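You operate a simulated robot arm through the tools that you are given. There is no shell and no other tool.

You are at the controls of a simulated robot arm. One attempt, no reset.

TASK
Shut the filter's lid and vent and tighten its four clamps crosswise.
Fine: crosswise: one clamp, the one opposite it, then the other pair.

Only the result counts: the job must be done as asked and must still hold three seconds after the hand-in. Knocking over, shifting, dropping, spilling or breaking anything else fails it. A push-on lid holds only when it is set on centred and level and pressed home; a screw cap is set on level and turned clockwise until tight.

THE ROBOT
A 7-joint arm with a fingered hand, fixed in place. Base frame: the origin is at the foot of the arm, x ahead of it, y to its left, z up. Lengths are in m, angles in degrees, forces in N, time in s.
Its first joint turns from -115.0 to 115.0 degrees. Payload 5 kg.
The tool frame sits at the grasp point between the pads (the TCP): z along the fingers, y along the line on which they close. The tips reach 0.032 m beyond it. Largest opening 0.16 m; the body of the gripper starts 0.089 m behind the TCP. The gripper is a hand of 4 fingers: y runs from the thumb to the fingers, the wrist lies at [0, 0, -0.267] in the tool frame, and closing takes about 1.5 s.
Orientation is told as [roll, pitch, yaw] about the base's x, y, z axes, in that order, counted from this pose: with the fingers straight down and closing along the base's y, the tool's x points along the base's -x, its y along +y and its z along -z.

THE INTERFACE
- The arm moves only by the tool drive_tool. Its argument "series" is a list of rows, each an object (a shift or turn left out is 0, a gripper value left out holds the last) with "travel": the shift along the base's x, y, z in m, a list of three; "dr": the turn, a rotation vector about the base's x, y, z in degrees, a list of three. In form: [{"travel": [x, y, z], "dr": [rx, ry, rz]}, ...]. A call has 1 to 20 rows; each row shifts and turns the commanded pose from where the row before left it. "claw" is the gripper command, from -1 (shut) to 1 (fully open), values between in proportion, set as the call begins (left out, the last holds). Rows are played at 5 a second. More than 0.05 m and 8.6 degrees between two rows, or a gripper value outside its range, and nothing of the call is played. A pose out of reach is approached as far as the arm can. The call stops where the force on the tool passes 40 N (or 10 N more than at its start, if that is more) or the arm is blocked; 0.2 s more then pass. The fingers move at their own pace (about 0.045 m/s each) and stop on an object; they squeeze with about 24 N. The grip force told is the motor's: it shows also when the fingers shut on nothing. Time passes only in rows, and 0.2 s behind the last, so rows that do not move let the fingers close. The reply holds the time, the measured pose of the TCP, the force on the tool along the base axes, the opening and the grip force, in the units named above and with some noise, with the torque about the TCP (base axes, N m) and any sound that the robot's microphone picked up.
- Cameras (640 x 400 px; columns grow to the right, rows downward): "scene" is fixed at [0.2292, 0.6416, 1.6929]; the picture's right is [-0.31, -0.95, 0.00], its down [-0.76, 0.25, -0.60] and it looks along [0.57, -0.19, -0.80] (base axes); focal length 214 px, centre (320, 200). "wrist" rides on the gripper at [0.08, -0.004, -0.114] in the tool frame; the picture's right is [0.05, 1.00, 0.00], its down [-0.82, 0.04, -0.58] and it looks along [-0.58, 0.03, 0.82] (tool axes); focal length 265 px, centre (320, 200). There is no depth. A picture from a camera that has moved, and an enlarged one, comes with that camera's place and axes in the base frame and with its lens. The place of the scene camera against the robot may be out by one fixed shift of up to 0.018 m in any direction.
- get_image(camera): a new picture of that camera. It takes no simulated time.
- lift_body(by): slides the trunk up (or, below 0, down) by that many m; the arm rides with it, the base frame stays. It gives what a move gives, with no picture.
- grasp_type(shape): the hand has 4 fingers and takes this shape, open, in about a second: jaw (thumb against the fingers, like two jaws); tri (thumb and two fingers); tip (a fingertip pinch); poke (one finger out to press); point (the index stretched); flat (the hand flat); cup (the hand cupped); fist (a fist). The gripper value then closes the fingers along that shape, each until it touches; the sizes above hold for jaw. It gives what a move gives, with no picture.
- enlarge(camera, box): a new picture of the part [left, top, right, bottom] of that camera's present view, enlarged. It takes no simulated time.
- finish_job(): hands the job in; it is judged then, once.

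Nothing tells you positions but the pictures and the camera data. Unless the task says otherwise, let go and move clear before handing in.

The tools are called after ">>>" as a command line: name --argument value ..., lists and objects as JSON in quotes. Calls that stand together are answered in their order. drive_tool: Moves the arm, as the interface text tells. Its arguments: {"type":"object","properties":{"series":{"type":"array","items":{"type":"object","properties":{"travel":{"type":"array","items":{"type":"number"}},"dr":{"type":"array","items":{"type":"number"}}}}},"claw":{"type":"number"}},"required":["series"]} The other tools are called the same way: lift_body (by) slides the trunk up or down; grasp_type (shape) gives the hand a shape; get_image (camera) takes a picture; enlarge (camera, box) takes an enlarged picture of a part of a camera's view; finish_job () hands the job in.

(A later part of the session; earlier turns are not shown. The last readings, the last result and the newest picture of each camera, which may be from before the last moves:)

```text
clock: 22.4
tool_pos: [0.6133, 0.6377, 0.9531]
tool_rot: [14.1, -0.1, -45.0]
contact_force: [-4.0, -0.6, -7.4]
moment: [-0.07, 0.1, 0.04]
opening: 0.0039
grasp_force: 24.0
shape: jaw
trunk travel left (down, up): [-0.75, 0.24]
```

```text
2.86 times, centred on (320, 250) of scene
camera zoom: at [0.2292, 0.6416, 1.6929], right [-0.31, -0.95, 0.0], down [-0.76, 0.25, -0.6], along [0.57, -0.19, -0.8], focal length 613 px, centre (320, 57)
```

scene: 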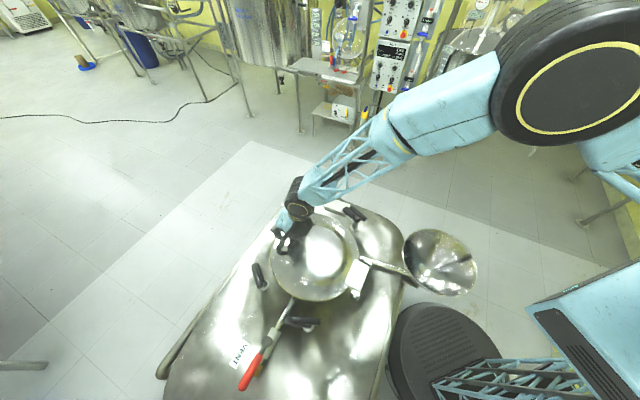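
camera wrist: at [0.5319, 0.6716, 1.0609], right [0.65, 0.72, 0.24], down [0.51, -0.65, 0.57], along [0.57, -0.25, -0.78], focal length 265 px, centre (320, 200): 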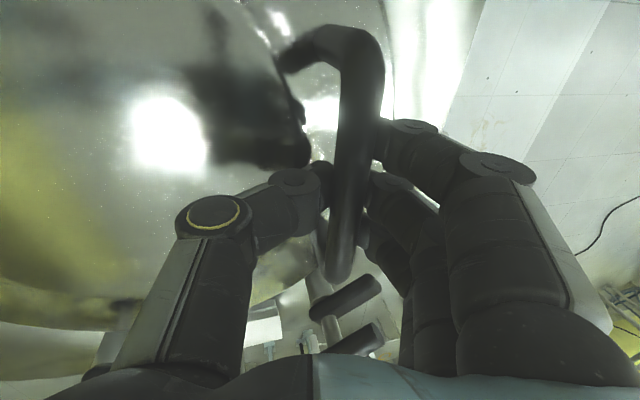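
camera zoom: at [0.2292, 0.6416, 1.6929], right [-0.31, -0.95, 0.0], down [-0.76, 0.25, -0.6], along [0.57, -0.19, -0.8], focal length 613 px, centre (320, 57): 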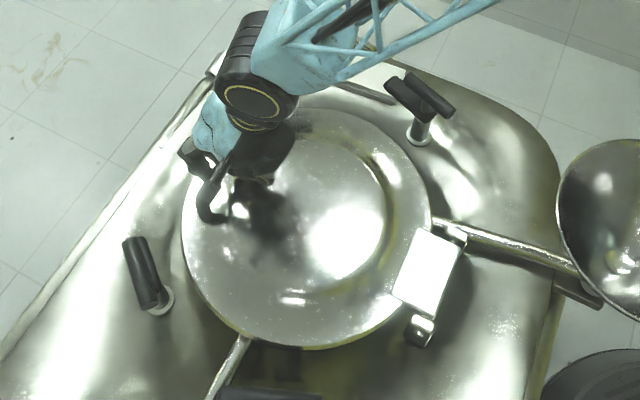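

Still hanging freely. I'll lower further in small steps.

>>> drive_tool --series '[{"travel": [-0.0005, 0, -0.005]}, {"travel": [0, 0, -0.005]}, {"travel": [0, 0, -0.005]}, {}]'

>>> get_image --camera "wrist"

>>> enlarge --camera "scene" --box '[240, 180, 400, 320]'

```text
clock: 23.4
tool_pos: [0.6114, 0.6392, 0.9382]
tool_rot: [14.2, 0.1, -45.0]
contact_force: [-0.4, 0.0, -0.3]
moment: [-0.02, 0.01, -0.01]
opening: 0.0038
grasp_force: 24.1
shape: jaw
trunk travel left (down, up): [-0.75, 0.24]
```

```text
taken
camera wrist: at [0.5309, 0.6717, 1.0463], right [0.65, 0.72, 0.24], down [0.51, -0.65, 0.57], along [0.57, -0.25, -0.78], focal length 265 px, centre (320, 200)
```

wrist: 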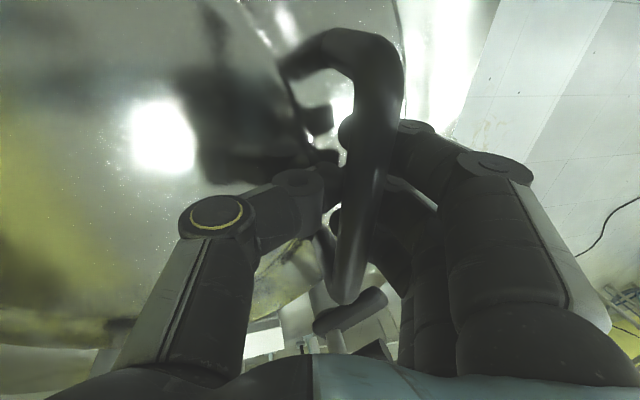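

```text
2.86 times, centred on (320, 250) of scene
camera zoom: at [0.2292, 0.6416, 1.6929], right [-0.31, -0.95, 0.0], down [-0.76, 0.25, -0.6], along [0.57, -0.19, -0.8], focal length 613 px, centre (320, 57)
```

zoom: 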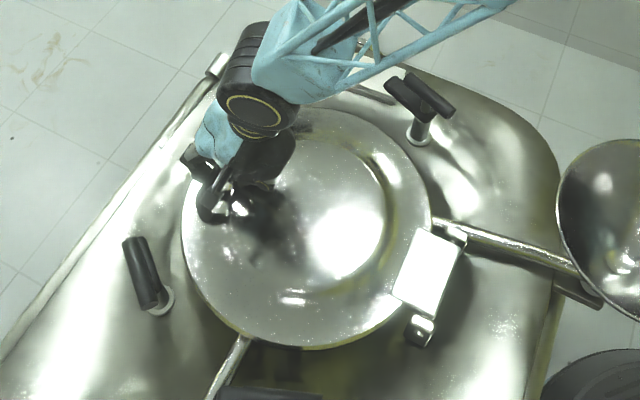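

The lid weight has come off the hand, so the lid is resting on the rim. I'll open the fingers and back straight up off the handle.

>>> drive_tool --series '[{"travel": [0, 0, 0.002]}, {}, {}, {}, {}, {}]' --claw -0.25

>>> get_image --camera "wrist"

```text
clock: 24.8
tool_pos: [0.6111, 0.6385, 0.9407]
tool_rot: [14.2, -0.1, -44.9]
contact_force: [7.3, 9.9, 22.3]
moment: [0.16, 0.03, -0.06]
opening: 0.0486
grasp_force: 0.1
shape: jaw
trunk travel left (down, up): [-0.75, 0.24]
```

```text
taken
camera wrist: at [0.5303, 0.672, 1.0492], right [0.65, 0.72, 0.25], down [0.51, -0.65, 0.57], along [0.57, -0.24, -0.78], focal length 265 px, centre (320, 200)
```

wrist: 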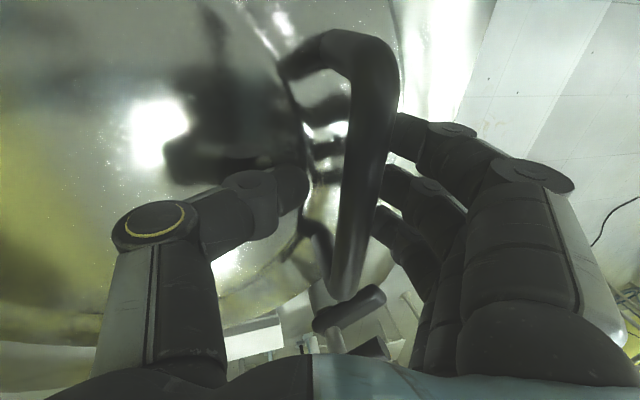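

The fingertips are touching the lid lightly. I'll lift straight up clear of the handle.

>>> drive_tool --series '[{"travel": [0, 0, 0.012]}, {"travel": [0, 0, 0.02]}, {"travel": [0, 0, 0.03]}, {"travel": [0, 0, 0.04]}, {"travel": [0, 0, 0.04]}, {}]'

>>> get_image --camera "wrist"

>>> get_image --camera "scene"

```text
clock: 26.2
tool_pos: [0.6094, 0.6362, 1.0829]
tool_rot: [14.1, 0.0, -45.1]
contact_force: [0.5, 0.1, 0.2]
moment: [0.02, 0.01, -0.01]
opening: 0.0596
grasp_force: 0.0
shape: jaw
trunk travel left (down, up): [-0.75, 0.24]
```

```text
taken
camera wrist: at [0.53, 0.67, 1.1904], right [0.65, 0.72, 0.24], down [0.51, -0.65, 0.57], along [0.57, -0.25, -0.78], focal length 265 px, centre (320, 200)
```

wrist: 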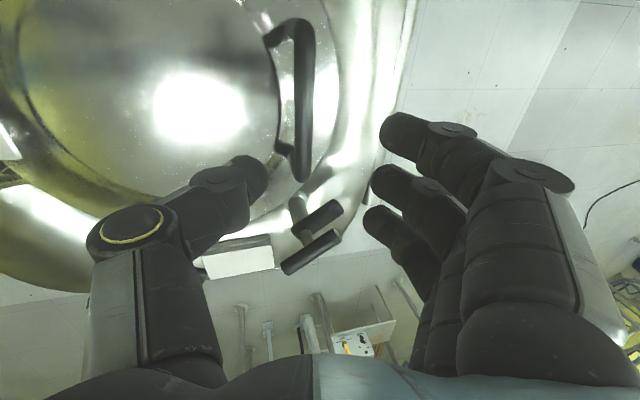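

```text
taken
```

scene: 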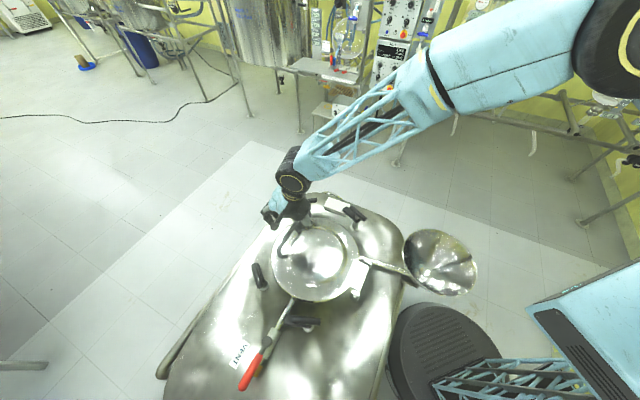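

The lid is closed. Next is the vent lever, whose pivot I estimate near (0.31, 0.77, 0.94) with the red lever lying along the pipe (open). I'll raise, straighten the hand and go to look at it.

>>> drive_tool --series '[{"travel": [0, 0, 0.04], "dr": [-2.5, 2.5, 0]}, {"travel": [0, 0, 0.04], "dr": [-2.5, 2.5, 0]}, {"travel": [-0.02, 0, 0.04], "dr": [-2.5, 2.5, 0]}, {"travel": [-0.04, 0.004, 0.02], "dr": [-2.5, 2.5, 0]}, {"travel": [-0.04, 0.005, 0], "dr": [0, 0, 5]}, {"travel": [-0.04, 0.005, 0], "dr": [0, 0, 5]}, {"travel": [-0.04, 0.005, 0], "dr": [0, 0, 5]}, {"travel": [-0.04, 0.005, 0], "dr": [0, 0, 5]}, {"travel": [-0.04, 0.005, 0], "dr": [0, 0, 5]}, {"travel": [-0.04, 0.005, 0], "dr": [0, 0, 5]}, {"travel": [-0.04, 0.005, 0], "dr": [0, 0, 5]}, {"travel": [-0.03, 0.005, 0], "dr": [0, 0, 5]}, {"travel": [0, 0, 0], "dr": [0, 0, 5]}, {}]' --claw -1

>>> get_image --camera "wrist"

>>> get_image --camera "scene"

```text
clock: 29.2
tool_pos: [0.2404, 0.6801, 1.2226]
tool_rot: [0.0, 0.0, 0.1]
contact_force: [0.3, -0.7, 0.5]
moment: [-0.01, -0.02, 0.01]
opening: 0.0
grasp_force: 23.8
shape: jaw
trunk travel left (down, up): [-0.75, 0.24]
```

```text
taken
camera wrist: at [0.1588, 0.676, 1.3357], right [-0.05, 1.0, 0.0], down [0.82, 0.04, 0.58], along [0.58, 0.03, -0.82], focal length 265 px, centre (320, 200)
```

wrist: 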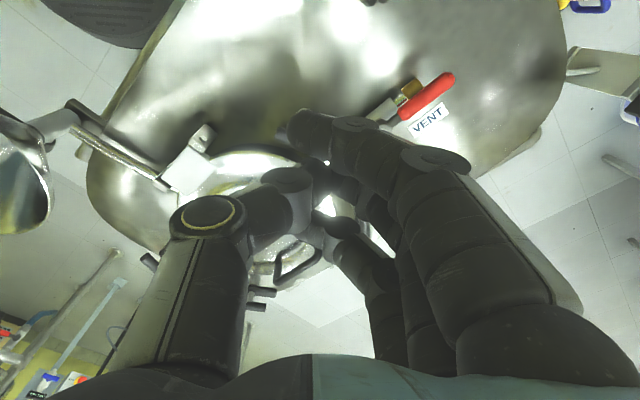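

```text
taken
```

scene: 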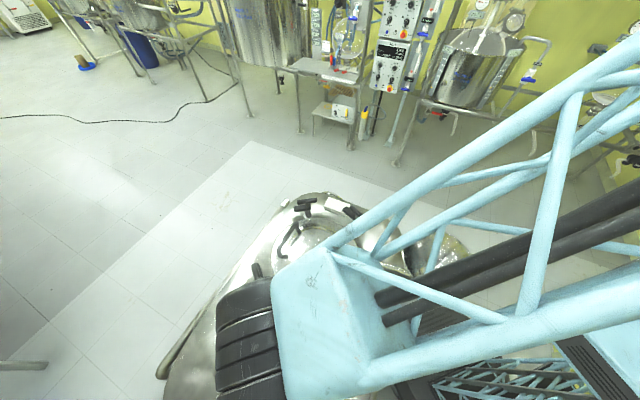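

The fingers hide the valve's pivot. I'll enlarge what shows, then shift for a clearer view.

>>> enlarge --camera "wrist" --box '[350, 40, 510, 160]'

>>> drive_tool --series '[{"travel": [0.03, -0.04, 0]}, {"travel": [0.03, -0.04, 0]}, {"travel": [0.0, -0.04, 0]}, {}]'

>>> get_image --camera "wrist"

```text
3.33 times, centred on (430, 100) of wrist
camera zoom: at [0.1588, 0.676, 1.3357], right [-0.05, 1.0, 0.0], down [0.82, 0.04, 0.58], along [0.58, 0.03, -0.82], focal length 885 px, centre (-47, 533)
```

zoom: 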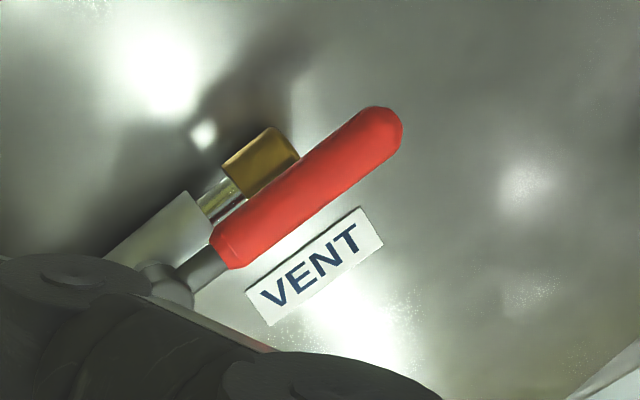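

```text
clock: 30.2
tool_pos: [0.3028, 0.563, 1.2222]
tool_rot: [-0.1, 0.0, 0.0]
contact_force: [-0.7, 1.2, 0.4]
moment: [-0.01, -0.01, -0.03]
opening: 0.0
grasp_force: 23.3
shape: jaw
trunk travel left (down, up): [-0.75, 0.24]
```

```text
taken
camera wrist: at [0.2216, 0.5587, 1.3352], right [-0.05, 1.0, 0.0], down [0.82, 0.04, 0.58], along [0.58, 0.03, -0.82], focal length 265 px, centre (320, 200)
```

wrist: 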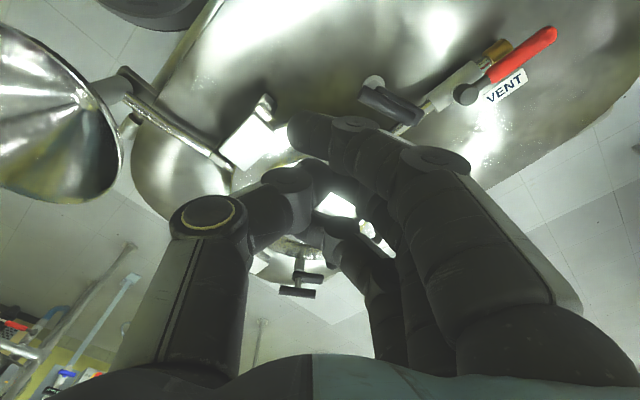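

>>> enlarge --camera "wrist" --box '[340, 10, 580, 150]'

>>> enlarge --camera "wrist" --box '[100, 60, 300, 180]'

```text
2.67 times, centred on (460, 80) of wrist
camera zoom: at [0.2216, 0.5587, 1.3352], right [-0.05, 1.0, 0.0], down [0.82, 0.04, 0.58], along [0.58, 0.03, -0.82], focal length 708 px, centre (-53, 520)
```

zoom: 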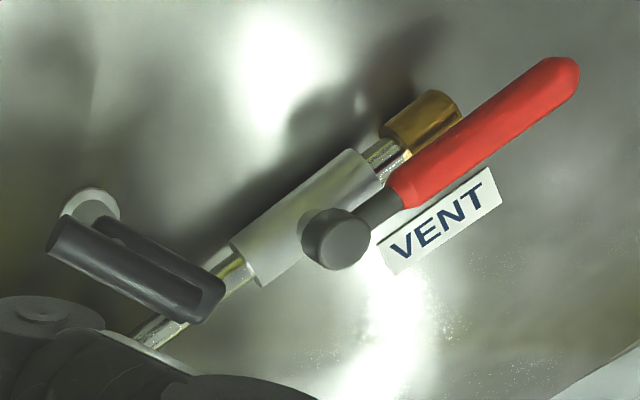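

```text
3.20 times, centred on (200, 120) of wrist
camera zoom: at [0.2216, 0.5587, 1.3352], right [-0.05, 1.0, 0.0], down [0.82, 0.04, 0.58], along [0.58, 0.03, -0.82], focal length 849 px, centre (704, 456)
```

zoom: 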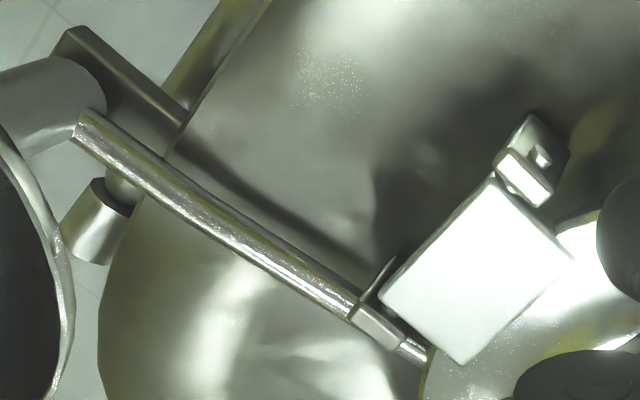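

The vent cap is at about (0.313, 0.790, 0.907) and the lever tip at (0.228, 0.868, 0.92), parallel to the pipe, so it is open. A single extended finger should suit pushing it round; I'll try the poke shape and see where the finger sits.

>>> grasp_type --shape "poke"

>>> get_image --camera "wrist"

>>> get_image --camera "scene"

```text
clock: 31.1
tool_pos: [0.3032, 0.5631, 1.224]
tool_rot: [0.0, -0.1, -0.1]
contact_force: [0.5, -0.1, -0.6]
moment: [-0.02, 0.01, 0.05]
opening: 0.0
grasp_force: 0.1
shape: poke
trunk travel left (down, up): [-0.75, 0.24]
```

```text
taken
camera wrist: at [0.2213, 0.5576, 1.3361], right [-0.05, 1.0, 0.0], down [0.82, 0.04, 0.58], along [0.58, 0.03, -0.82], focal length 265 px, centre (320, 200)
```

wrist: 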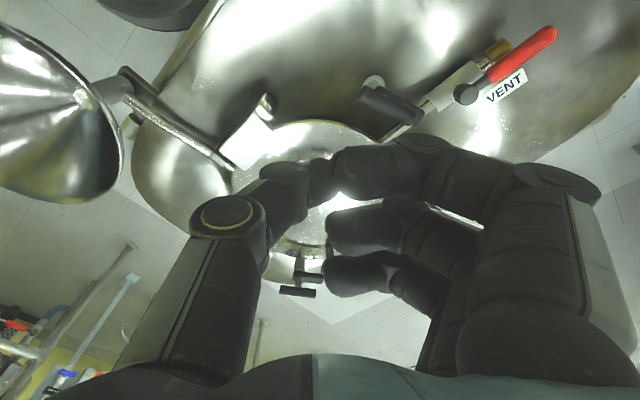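

```text
taken
```

scene: 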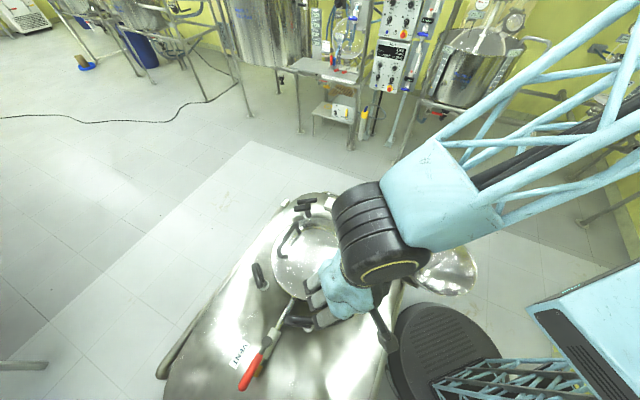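

The hand may still be changing shape. I'll wait briefly and look again.

>>> drive_tool --series '[{}, {}, {}]'

>>> get_image --camera "wrist"

```text
clock: 31.9
tool_pos: [0.3022, 0.5628, 1.2235]
tool_rot: [0.0, 0.0, 0.1]
contact_force: [-0.1, 0.0, 0.7]
moment: [0.03, 0.02, 0.02]
opening: 0.0
grasp_force: 0.1
shape: poke
trunk travel left (down, up): [-0.75, 0.24]
```

```text
taken
camera wrist: at [0.2213, 0.5577, 1.3361], right [-0.05, 1.0, 0.0], down [0.82, 0.04, 0.58], along [0.58, 0.03, -0.82], focal length 265 px, centre (320, 200)
```

wrist: 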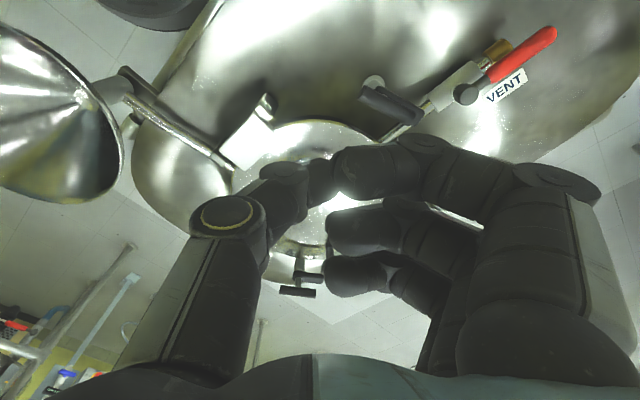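

The claw command is still at shut. I'll set it to open to see the poke shape's open posture.

>>> drive_tool --series '[{}, {}, {}, {}, {}, {}]' --claw 1

>>> get_image --camera "wrist"

```text
clock: 33.3
tool_pos: [0.3029, 0.5614, 1.222]
tool_rot: [0.0, 0.0, 0.0]
contact_force: [0.2, 0.4, 0.9]
moment: [0.02, -0.04, 0.0]
opening: 0.0
grasp_force: 0.0
shape: poke
trunk travel left (down, up): [-0.75, 0.24]
```

```text
taken
camera wrist: at [0.2213, 0.5577, 1.3361], right [-0.05, 1.0, 0.0], down [0.82, 0.04, 0.58], along [0.58, 0.03, -0.82], focal length 265 px, centre (320, 200)
```

wrist: 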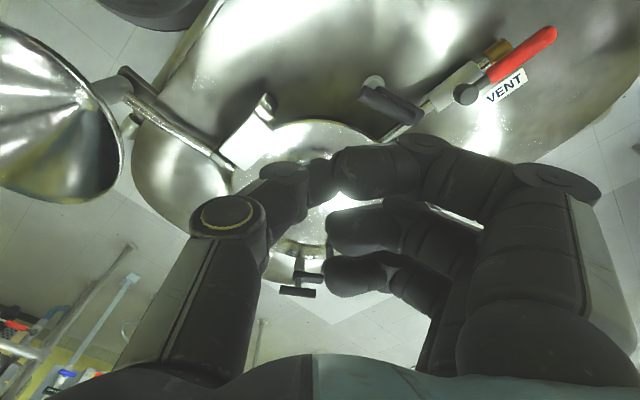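

In poke, the index tip meets the thumb tip near the TCP. I'll check the point shape, which may give a straighter single finger.

>>> grasp_type --shape "point"

>>> drive_tool --series '[{}, {}, {}, {}]'

>>> get_image --camera "wrist"

>>> enlarge --camera "scene" --box '[280, 230, 420, 340]'

```text
clock: 34.2
tool_pos: [0.3032, 0.5636, 1.2242]
tool_rot: [0.0, 0.0, 0.0]
contact_force: [0.2, 0.3, -0.8]
moment: [-0.02, 0.01, 0.01]
opening: 0.1525
grasp_force: 0.1
shape: point
trunk travel left (down, up): [-0.75, 0.24]
```

```text
clock: 35.2
tool_pos: [0.3024, 0.5628, 1.2233]
tool_rot: [0.0, 0.0, -0.1]
contact_force: [0.0, -0.2, -0.4]
moment: [0.0, 0.03, -0.01]
opening: 0.1523
grasp_force: 0.0
shape: point
trunk travel left (down, up): [-0.75, 0.24]
```

```text
taken
camera wrist: at [0.2214, 0.5577, 1.3361], right [-0.05, 1.0, 0.0], down [0.82, 0.04, 0.58], along [0.58, 0.03, -0.82], focal length 265 px, centre (320, 200)
```

wrist: 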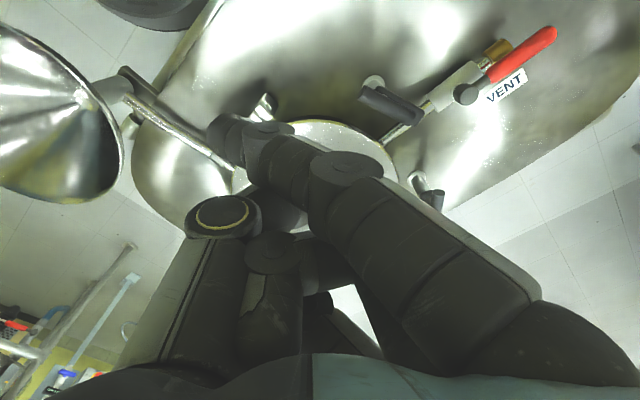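

```text
3.64 times, centred on (350, 285) of scene
camera zoom: at [0.2292, 0.6416, 1.6929], right [-0.31, -0.95, 0.0], down [-0.76, 0.25, -0.6], along [0.57, -0.19, -0.8], focal length 780 px, centre (211, -109)
```

zoom: 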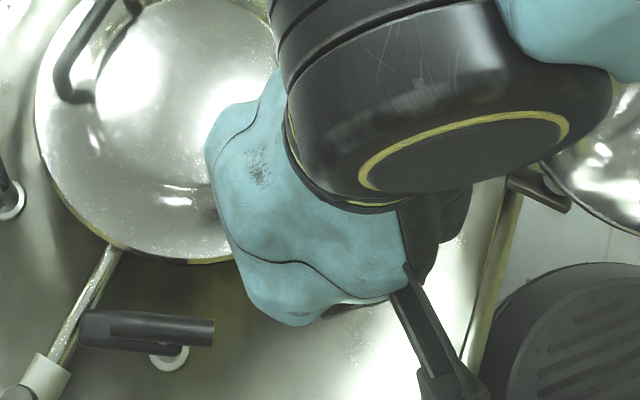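

The point finger slants across the hand, so I'll use the jaw shape instead, with the thumb as the pusher on the lever's near side and the fingers as a loose guard on the far side. I'll move above the lever with yaw −45°.

>>> grasp_type --shape "jaw"

>>> drive_tool --series '[{"travel": [-0.006, 0.035, 0], "dr": [0, 0, -5.6]}, {"travel": [-0.006, 0.035, 0], "dr": [0, 0, -5.6]}, {"travel": [-0.006, 0.035, 0], "dr": [0, 0, -5.6]}, {"travel": [-0.006, 0.035, 0], "dr": [0, 0, -5.6]}, {"travel": [-0.006, 0.035, 0], "dr": [0, 0, -5.6]}, {"travel": [-0.006, 0.035, 0], "dr": [0, 0, -5.6]}, {"travel": [-0.006, 0.035, -0.02], "dr": [0, 0, -5.7]}, {"travel": [-0.006, 0.035, -0.03], "dr": [0, 0, -5.7]}, {"travel": [0, 0, -0.03]}, {}]' --claw 0.2

>>> get_image --camera "wrist"

>>> get_image --camera "scene"

```text
clock: 36.1
tool_pos: [0.3027, 0.5636, 1.2239]
tool_rot: [0.1, 0.1, 0.0]
contact_force: [0.2, 0.3, -0.4]
moment: [-0.02, -0.01, 0.01]
opening: 0.1598
grasp_force: 0.0
shape: jaw
trunk travel left (down, up): [-0.75, 0.24]
```

```text
clock: 38.3
tool_pos: [0.2535, 0.8415, 1.1403]
tool_rot: [0.0, 0.0, -45.0]
contact_force: [-0.1, 0.2, 0.2]
moment: [-0.04, 0.0, -0.01]
opening: 0.0964
grasp_force: 0.1
shape: jaw
trunk travel left (down, up): [-0.75, 0.24]
```

```text
taken
camera wrist: at [0.1919, 0.8952, 1.2534], right [0.67, 0.74, 0.0], down [0.61, -0.55, 0.58], along [0.43, -0.39, -0.82], focal length 265 px, centre (320, 200)
```

wrist: 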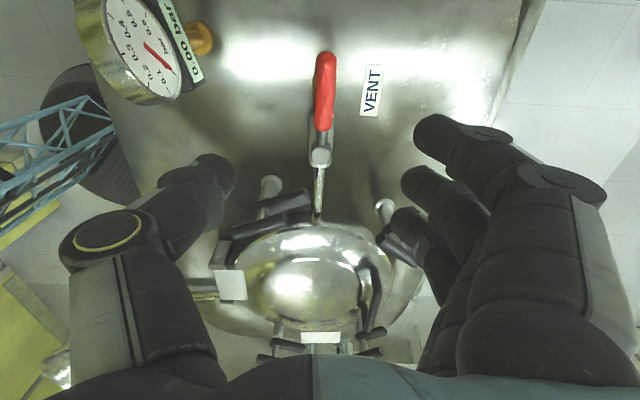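

```text
taken
```

scene: 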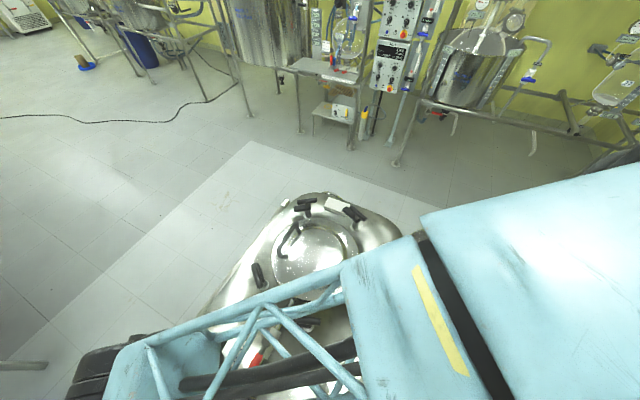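

The lever is centred between the thumb and fingers, and a pressure gauge is now visible further to the robot side. I'll zoom on the valve and gauge before descending.

>>> enlarge --camera "wrist" --box '[260, 40, 400, 220]'

>>> enlarge --camera "wrist" --box '[60, 0, 230, 120]'

>>> enlarge --camera "wrist" --box '[190, 170, 440, 360]'

```text
2.22 times, centred on (330, 130) of wrist
camera zoom: at [0.1919, 0.8952, 1.2534], right [0.67, 0.74, 0.0], down [0.61, -0.55, 0.58], along [0.43, -0.39, -0.82], focal length 590 px, centre (298, 356)
```

zoom: 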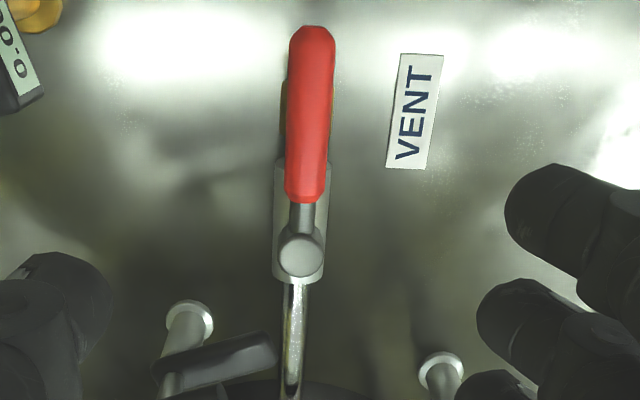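

```text
3.33 times, centred on (145, 60) of wrist
camera zoom: at [0.1919, 0.8952, 1.2534], right [0.67, 0.74, 0.0], down [0.61, -0.55, 0.58], along [0.43, -0.39, -0.82], focal length 885 px, centre (903, 667)
```

zoom: 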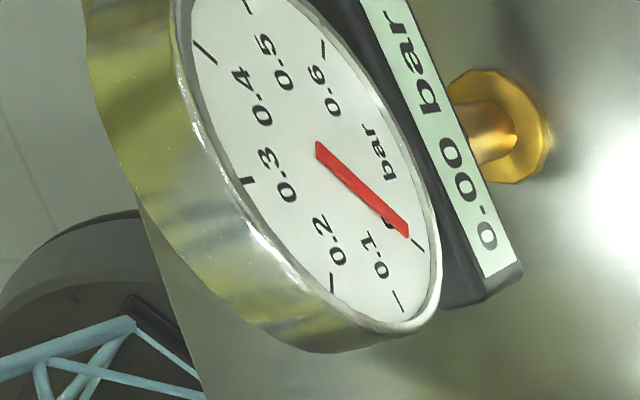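

```text
2.11 times, centred on (315, 265) of wrist
camera zoom: at [0.1919, 0.8952, 1.2534], right [0.67, 0.74, 0.0], down [0.61, -0.55, 0.58], along [0.43, -0.39, -0.82], focal length 559 px, centre (330, 63)
```

zoom: 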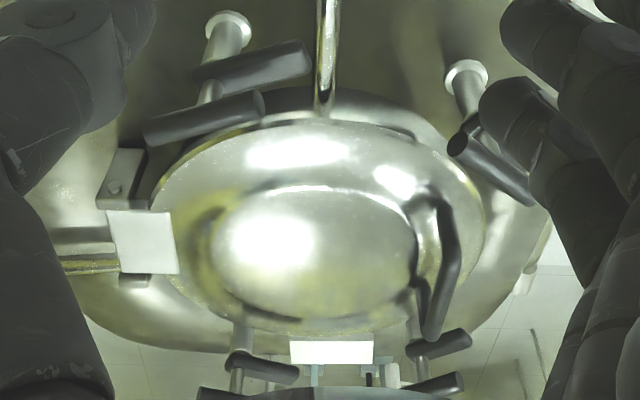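

The gauge reads zero and stands clear of the hand's path. I'll descend so the thumb and fingers straddle the lever.

>>> drive_tool --series '[{"travel": [0, 0, -0.04]}, {"travel": [0, 0, -0.04]}, {"travel": [0, 0, -0.04]}, {"travel": [0, 0, -0.04]}, {"travel": [0, 0, -0.035]}, {"travel": [0, 0, -0.03]}, {}]'

>>> get_image --camera "wrist"

```text
clock: 39.9
tool_pos: [0.2543, 0.8422, 0.9166]
tool_rot: [0.0, 0.0, -45.0]
contact_force: [1.5, -0.2, 0.5]
moment: [0.0, 0.02, -0.01]
opening: 0.0963
grasp_force: 0.0
shape: jaw
trunk travel left (down, up): [-0.75, 0.24]
```

```text
taken
camera wrist: at [0.1931, 0.8947, 1.0298], right [0.67, 0.74, 0.0], down [0.61, -0.55, 0.58], along [0.43, -0.39, -0.82], focal length 265 px, centre (320, 200)
```

wrist: 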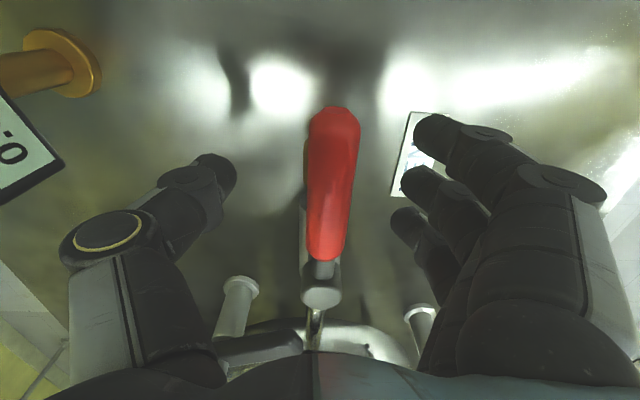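

The lever sits between the thumb and fingers. I'll push it clockwise (towards +x+y) with the thumb, yawing the hand along, and check the force after the first part.

>>> drive_tool --series '[{"travel": [0.017, 0.0097, 0]}, {"travel": [0.017, 0.0097, 0]}, {"travel": [0.0088, 0.0067, 0], "dr": [0, 0, -4.5]}, {"travel": [0.0098, 0.0054, 0], "dr": [0, 0, -4.5]}, {}]'

>>> get_image --camera "wrist"

```text
clock: 41.1
tool_pos: [0.3074, 0.8746, 0.9175]
tool_rot: [0.0, 0.0, -54.0]
contact_force: [-0.2, -1.1, 0.2]
moment: [0.0, 0.0, -0.01]
opening: 0.0963
grasp_force: 0.0
shape: jaw
trunk travel left (down, up): [-0.75, 0.24]
```

```text
taken
camera wrist: at [0.2551, 0.9362, 1.0305], right [0.78, 0.63, 0.0], down [0.51, -0.63, 0.58], along [0.36, -0.45, -0.82], focal length 265 px, centre (320, 200)
```

wrist: 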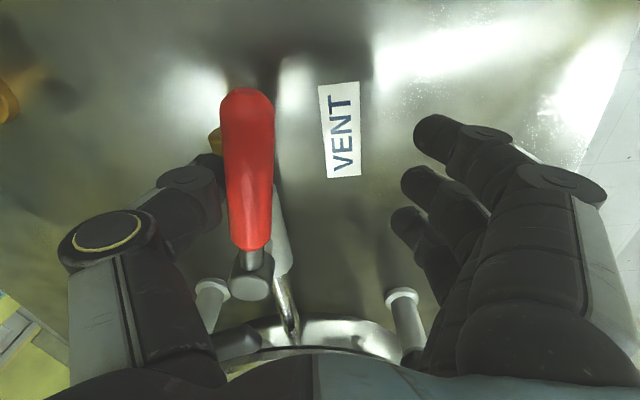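

The lever is turning clockwise freely with almost no force. I'll continue the arc.

>>> drive_tool --series '[{"travel": [0.0111, 0.004, 0], "dr": [0, 0, -4.5]}, {"travel": [0.0119, 0.0023, 0], "dr": [0, 0, -4.5]}, {"travel": [0.0122, 0.0007, 0], "dr": [0, 0, -4.5]}, {"travel": [0.0128, -0.0011, 0], "dr": [0, 0, -4.5]}, {}]'

>>> get_image --camera "wrist"

```text
clock: 42.3
tool_pos: [0.3546, 0.879, 0.9182]
tool_rot: [0.0, 0.0, -72.1]
contact_force: [-1.1, -1.1, -0.5]
moment: [0.05, 0.01, 0.02]
opening: 0.0962
grasp_force: 0.0
shape: jaw
trunk travel left (down, up): [-0.75, 0.24]
```

```text
taken
camera wrist: at [0.3233, 0.9535, 1.0302], right [0.93, 0.36, 0.0], down [0.29, -0.76, 0.58], along [0.21, -0.54, -0.82], focal length 265 px, centre (320, 200)
```

wrist: 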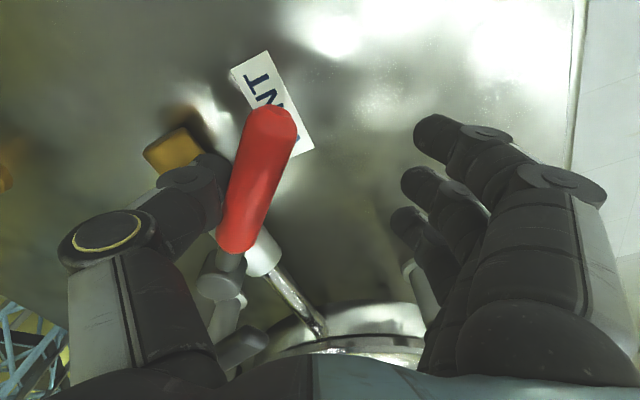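

The lever is over halfway. I'll continue to the perpendicular position.

>>> drive_tool --series '[{"travel": [0.0127, -0.0031, 0], "dr": [0, 0, -4.5]}, {"travel": [0.0123, -0.005, 0], "dr": [0, 0, -4.5]}, {"travel": [0.0119, -0.0068, 0], "dr": [0, 0, -4.5]}, {}]'

>>> get_image --camera "wrist"

```text
clock: 43.3
tool_pos: [0.3903, 0.8644, 0.9174]
tool_rot: [0.1, -0.1, -85.5]
contact_force: [-1.1, 0.0, -0.7]
moment: [-0.01, 0.02, 0.0]
opening: 0.0966
grasp_force: 0.1
shape: jaw
trunk travel left (down, up): [-0.75, 0.24]
```

```text
taken
camera wrist: at [0.3787, 0.9433, 1.0298], right [0.99, 0.13, 0.0], down [0.11, -0.81, 0.58], along [0.07, -0.57, -0.82], focal length 265 px, centre (320, 200)
```

wrist: 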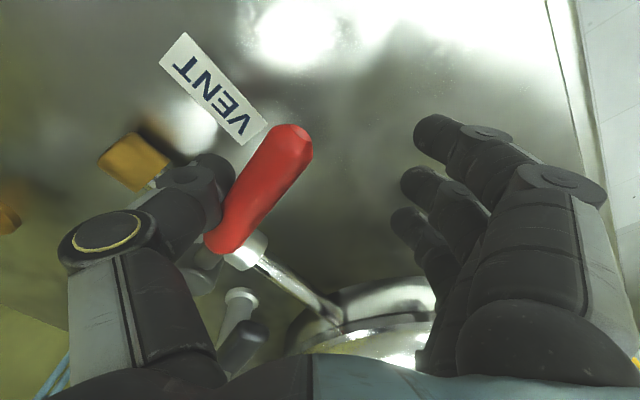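

The lever is close to perpendicular. I'll push on in small steps until it meets its stop.

>>> drive_tool --series '[{"travel": [0.0055, -0.0043, 0], "dr": [0, 0, -2.2]}, {"travel": [0.0055, -0.0043, 0], "dr": [0, 0, -2.2]}, {"travel": [0.005, -0.005, 0], "dr": [0, 0, -2.2]}, {}]'

>>> get_image --camera "wrist"

```text
clock: 44.3
tool_pos: [0.4073, 0.8507, 0.9149]
tool_rot: [0.0, 0.0, -92.0]
contact_force: [-0.5, 0.4, -0.3]
moment: [0.01, -0.01, -0.05]
opening: 0.0962
grasp_force: 0.1
shape: jaw
trunk travel left (down, up): [-0.75, 0.24]
```

```text
taken
camera wrist: at [0.4043, 0.9299, 1.029], right [1.0, 0.01, 0.0], down [0.01, -0.82, 0.58], along [0.01, -0.58, -0.82], focal length 265 px, centre (320, 200)
```

wrist: 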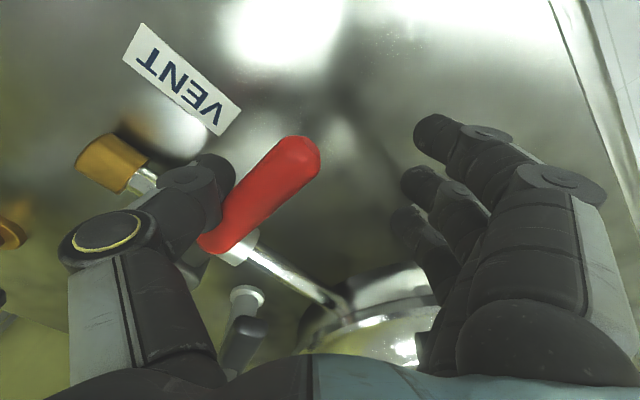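

The lever direction now measures about 49°, nearly perpendicular to the pipe at 138°. I'll nudge on to find the stop.

>>> drive_tool --series '[{"travel": [0.003, -0.003, 0], "dr": [0, 0, -1]}, {"travel": [0.003, -0.003, 0], "dr": [0, 0, -1]}, {"travel": [0.003, -0.003, 0], "dr": [0, 0, -1]}, {}]'

>>> get_image --camera "wrist"

```text
clock: 45.3
tool_pos: [0.413, 0.8447, 0.9158]
tool_rot: [0.0, 0.0, -95.1]
contact_force: [-8.6, 15.2, 0.5]
moment: [0.12, 0.13, -0.97]
opening: 0.0977
grasp_force: 0.1
shape: jaw
trunk travel left (down, up): [-0.75, 0.24]
```

```text
taken
camera wrist: at [0.4166, 0.9239, 1.0293], right [1.0, -0.04, 0.0], down [-0.03, -0.82, 0.58], along [-0.02, -0.58, -0.82], focal length 265 px, centre (320, 200)
```

wrist: 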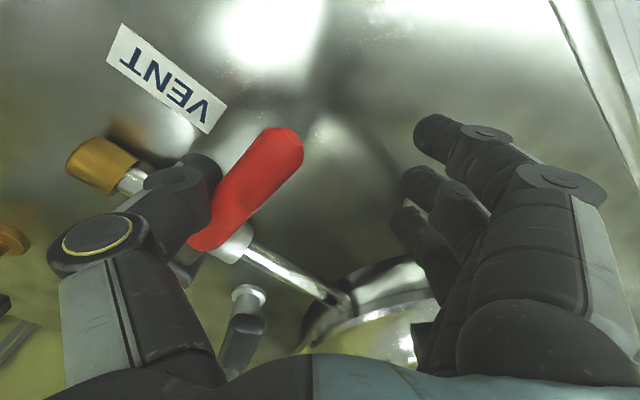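

A 17 N reaction shows the lever is against its stop, so the vent is closed. I'll back the thumb off and rise clear.

>>> drive_tool --series '[{"travel": [-0.006, 0.007, 0]}, {"travel": [-0.006, 0.007, 0.005]}, {"travel": [0, 0, 0.04]}, {"travel": [0, 0, 0.045]}, {"travel": [0, 0, 0.045]}, {"travel": [0, 0, 0.045]}, {"travel": [0, 0, 0.045]}, {}]'

>>> get_image --camera "wrist"

>>> get_image --camera "scene"

```text
clock: 47.1
tool_pos: [0.4038, 0.8567, 1.1412]
tool_rot: [0.0, -0.1, -95.1]
contact_force: [0.3, -0.2, 0.2]
moment: [0.01, 0.04, 0.0]
opening: 0.0963
grasp_force: 0.1
shape: jaw
trunk travel left (down, up): [-0.75, 0.24]
```

```text
taken
camera wrist: at [0.4056, 0.9369, 1.2537], right [1.0, -0.04, 0.0], down [-0.03, -0.82, 0.58], along [-0.02, -0.58, -0.82], focal length 265 px, centre (320, 200)
```

wrist: 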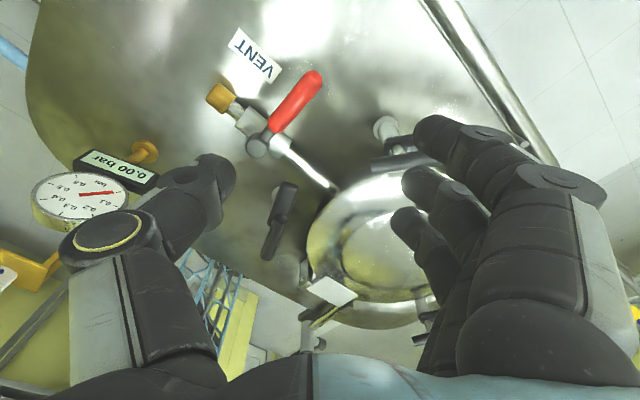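

```text
taken
```

scene: 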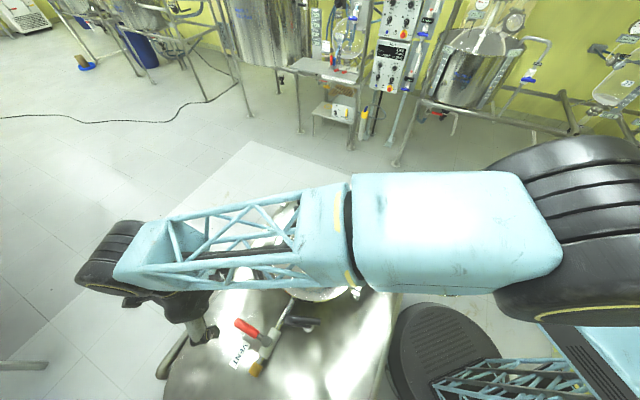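

The vent lever is now across the pipe. Next are the clamps; I'll inspect one closely before touching it.

>>> enlarge --camera "wrist" --box '[240, 100, 460, 300]'

>>> drive_tool --series '[{"travel": [-0.04, 0.0, 0], "dr": [0, 0, 8]}, {"travel": [-0.04, 0.0, 0], "dr": [0, 0, 8]}, {"travel": [-0.04, 0.0, 0], "dr": [0, 0, 8]}, {"travel": [0, 0.0, 0], "dr": [0, 0, 8]}, {"travel": [0, 0.0, 0], "dr": [0, 0, 8]}, {}]'

>>> get_image --camera "wrist"

```text
2.00 times, centred on (350, 200) of wrist
camera zoom: at [0.4056, 0.9369, 1.2537], right [1.0, -0.04, 0.0], down [-0.03, -0.82, 0.58], along [-0.02, -0.58, -0.82], focal length 531 px, centre (260, 200)
```

zoom: 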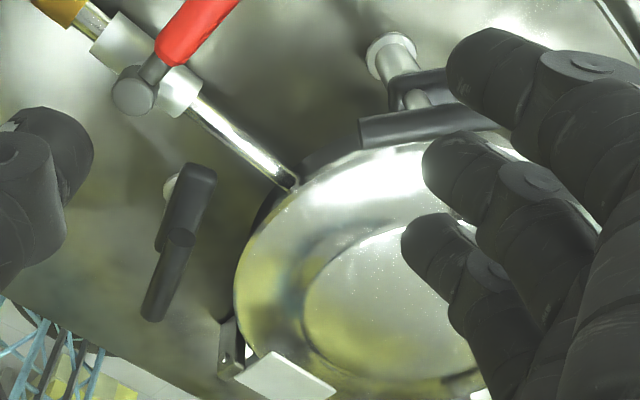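

```text
clock: 48.5
tool_pos: [0.2836, 0.8566, 1.1421]
tool_rot: [0.0, 0.0, -55.0]
contact_force: [0.0, 0.0, -0.2]
moment: [0.0, -0.01, 0.0]
opening: 0.0965
grasp_force: 0.1
shape: jaw
trunk travel left (down, up): [-0.75, 0.24]
```

```text
taken
camera wrist: at [0.2321, 0.9188, 1.2547], right [0.79, 0.62, 0.0], down [0.5, -0.64, 0.58], along [0.36, -0.46, -0.82], focal length 265 px, centre (320, 200)
```

wrist: 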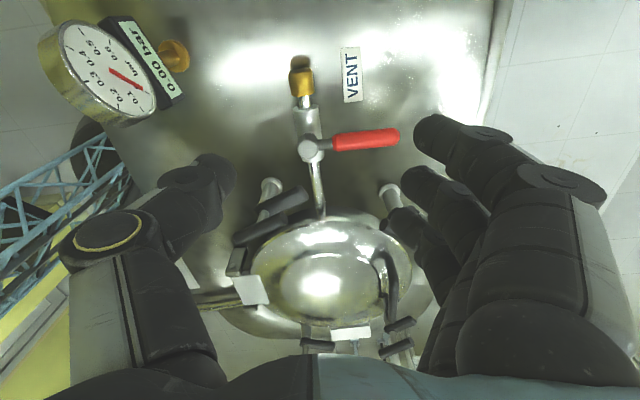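

The red lever is across the pipe at its stop. I'll start with clamp C, at about (0.503, 0.782), and hover above it with the hand aligned to its T-bar.

>>> drive_tool --series '[{"travel": [0.0244, -0.0083, 0], "dr": [0, 0, 7.3]}, {"travel": [0.0244, -0.0083, 0], "dr": [0, 0, 7.3]}, {"travel": [0.0244, -0.0083, 0], "dr": [0, 0, 7.3]}, {"travel": [0.0244, -0.0083, 0], "dr": [0, 0, 7.3]}, {"travel": [0.0244, -0.0083, 0], "dr": [0, 0, 7.3]}, {"travel": [0.0244, -0.0083, 0], "dr": [0, 0, 7.3]}, {"travel": [0.0244, -0.0083, 0], "dr": [0, 0, 7.3]}, {"travel": [0.0244, -0.0083, -0.01], "dr": [0, 0, 7.3]}, {"travel": [0.0244, -0.0083, -0.02], "dr": [0, 0, 6.6]}, {}]' --claw 0

>>> get_image --camera "wrist"

>>> get_image --camera "scene"

```text
clock: 50.7
tool_pos: [0.5013, 0.7801, 1.1131]
tool_rot: [0.0, 0.0, 10.0]
contact_force: [-0.8, 0.5, -0.6]
moment: [-0.01, -0.03, -0.03]
opening: 0.081
grasp_force: 0.0
shape: jaw
trunk travel left (down, up): [-0.75, 0.24]
```

```text
taken
camera wrist: at [0.4225, 0.7614, 1.2256], right [-0.22, 0.97, 0.0], down [0.8, 0.18, 0.58], along [0.56, 0.13, -0.82], focal length 265 px, centre (320, 200)
```

wrist: 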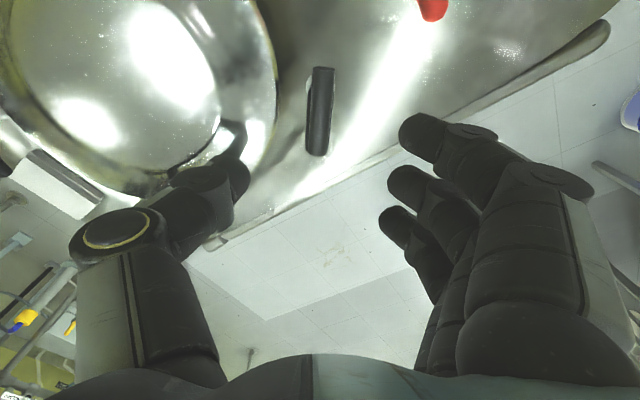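

```text
taken
```

scene: 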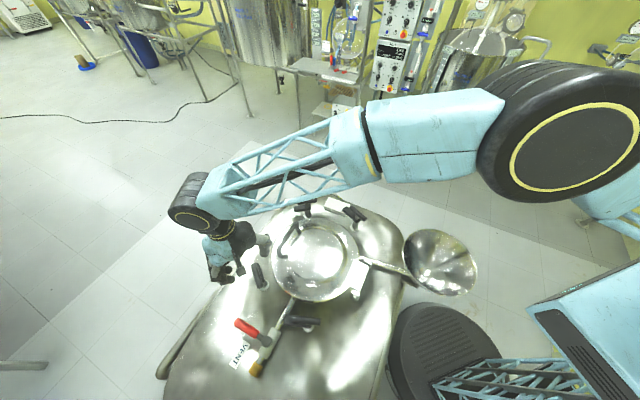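

>>> enlarge --camera "wrist" --box '[260, 40, 390, 180]'

>>> enlarge --camera "scene" --box '[200, 190, 380, 340]'

```text
2.86 times, centred on (325, 110) of wrist
camera zoom: at [0.4225, 0.7614, 1.2256], right [-0.22, 0.97, 0.0], down [0.8, 0.18, 0.58], along [0.56, 0.13, -0.82], focal length 758 px, centre (306, 457)
```

zoom: 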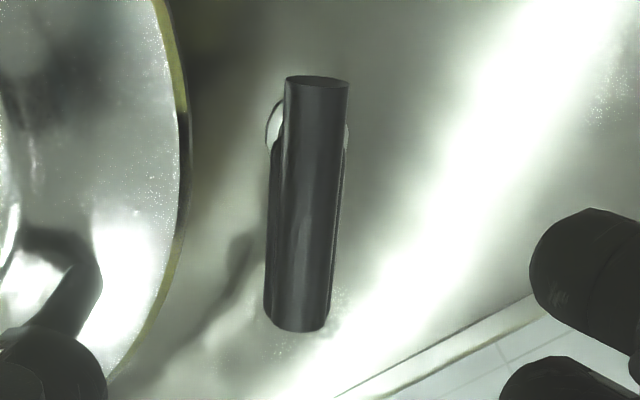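

```text
2.67 times, centred on (290, 265) of scene
camera zoom: at [0.2292, 0.6416, 1.6929], right [-0.31, -0.95, 0.0], down [-0.76, 0.25, -0.6], along [0.57, -0.19, -0.8], focal length 572 px, centre (400, 27)
```

zoom: 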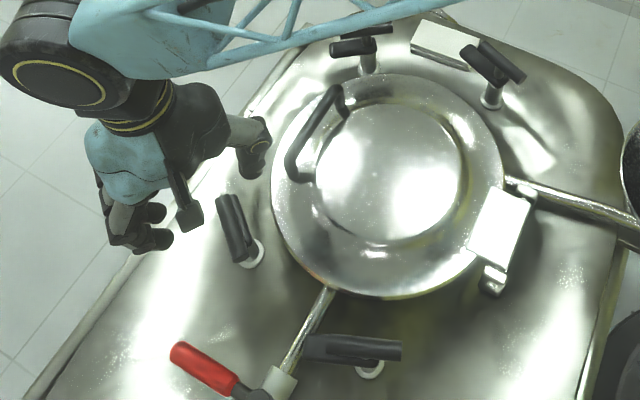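

Bar C is centred at about (0.5045, 0.781, 0.958) and lies at about 9°. I'll descend with the fingers narrowed so they straddle it.

>>> drive_tool --series '[{"travel": [0.003, 0.001, -0.03], "dr": [0, 0, -1.3]}, {"travel": [0, 0, -0.035]}, {"travel": [0, 0, -0.035]}, {"travel": [0, 0, -0.025]}, {}, {}]' --claw -0.35

>>> get_image --camera "wrist"

>>> enlarge --camera "scene" --box '[200, 220, 320, 310]'

```text
clock: 52.1
tool_pos: [0.5085, 0.7837, 0.9876]
tool_rot: [0.0, 0.1, 8.6]
contact_force: [-0.4, 0.4, -0.4]
moment: [-0.01, -0.01, 0.03]
opening: 0.0524
grasp_force: 0.0
shape: jaw
trunk travel left (down, up): [-0.75, 0.24]
```

```text
taken
camera wrist: at [0.4274, 0.7661, 1.0999], right [-0.2, 0.98, 0.0], down [0.8, 0.16, 0.58], along [0.57, 0.12, -0.82], focal length 265 px, centre (320, 200)
```

wrist: 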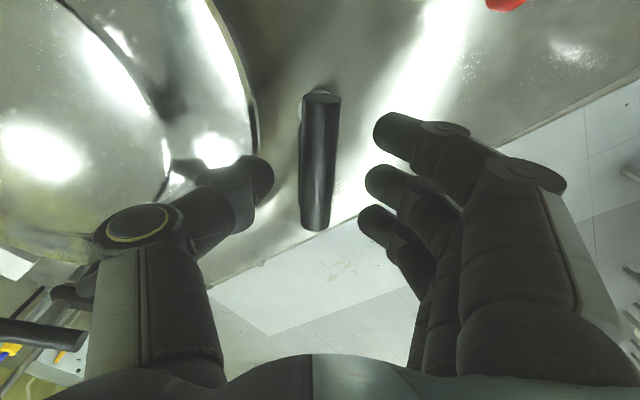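

```text
4.44 times, centred on (260, 265) of scene
camera zoom: at [0.2292, 0.6416, 1.6929], right [-0.31, -0.95, 0.0], down [-0.76, 0.25, -0.6], along [0.57, -0.19, -0.8], focal length 953 px, centre (587, -89)
```

zoom: 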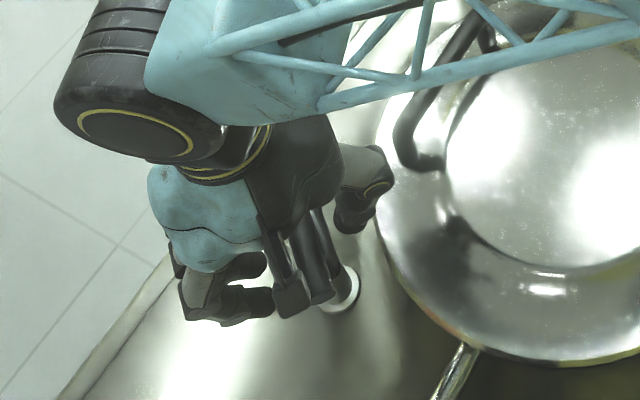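

The bar is centred between thumb and fingers. I'll lower to bar height and close on it.

>>> drive_tool --series '[{"travel": [-0.003, -0.002, -0.011]}, {"travel": [0, 0, -0.01]}, {}]'

>>> drive_tool --series '[{}, {}, {}, {}, {}, {}]' --claw -1

>>> get_image --camera "wrist"

>>> enlarge --camera "scene" --box '[200, 220, 320, 310]'

```text
clock: 52.9
tool_pos: [0.5042, 0.7804, 0.9662]
tool_rot: [0.0, 0.0, 8.5]
contact_force: [0.0, -1.0, -0.1]
moment: [-0.01, 0.0, -0.02]
opening: 0.0526
grasp_force: 0.1
shape: jaw
trunk travel left (down, up): [-0.75, 0.24]
```

```text
clock: 54.3
tool_pos: [0.5031, 0.7817, 0.9653]
tool_rot: [-0.1, 0.1, 8.6]
contact_force: [-1.8, -0.6, -4.8]
moment: [-0.02, 0.01, -0.05]
opening: 0.0091
grasp_force: 24.3
shape: jaw
trunk travel left (down, up): [-0.75, 0.24]
```

```text
taken
camera wrist: at [0.4235, 0.7633, 1.0783], right [-0.2, 0.98, 0.0], down [0.8, 0.16, 0.58], along [0.57, 0.12, -0.82], focal length 265 px, centre (320, 200)
```

wrist: 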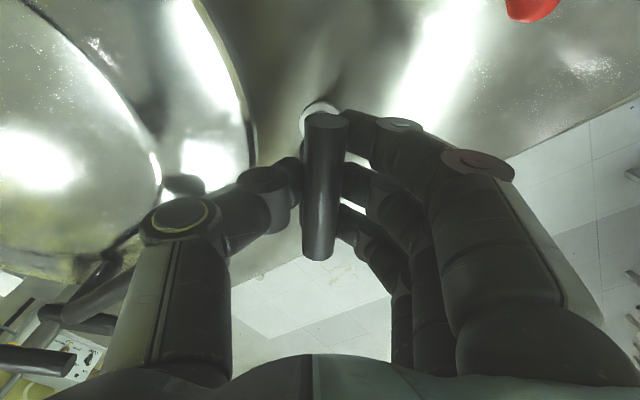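

```text
4.44 times, centred on (260, 265) of scene
camera zoom: at [0.2292, 0.6416, 1.6929], right [-0.31, -0.95, 0.0], down [-0.76, 0.25, -0.6], along [0.57, -0.19, -0.8], focal length 953 px, centre (587, -89)
```

zoom: 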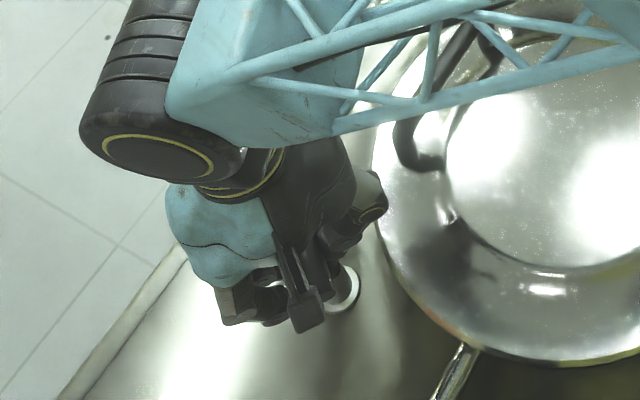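

The bar is gripped. I'll try turning it clockwise a little about the post and read the torque.

>>> drive_tool --series '[{"dr": [0, 0, -5]}, {"dr": [0, 0, -5]}, {"dr": [0, 0, -5]}, {}]'

>>> get_image --camera "wrist"

```text
clock: 55.3
tool_pos: [0.503, 0.7809, 0.9652]
tool_rot: [-0.1, 0.0, -6.4]
contact_force: [0.4, 2.6, -4.2]
moment: [0.01, -0.03, 0.05]
opening: 0.0087
grasp_force: 23.9
shape: jaw
trunk travel left (down, up): [-0.75, 0.24]
```

```text
taken
camera wrist: at [0.4216, 0.7848, 1.0782], right [0.06, 1.0, 0.0], down [0.81, -0.05, 0.58], along [0.58, -0.04, -0.82], focal length 265 px, centre (320, 200)
```

wrist: 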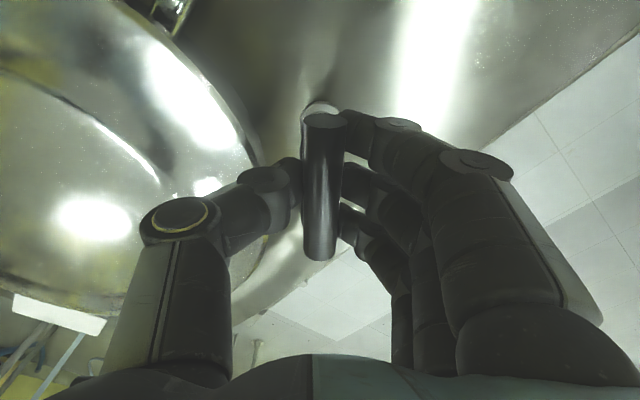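

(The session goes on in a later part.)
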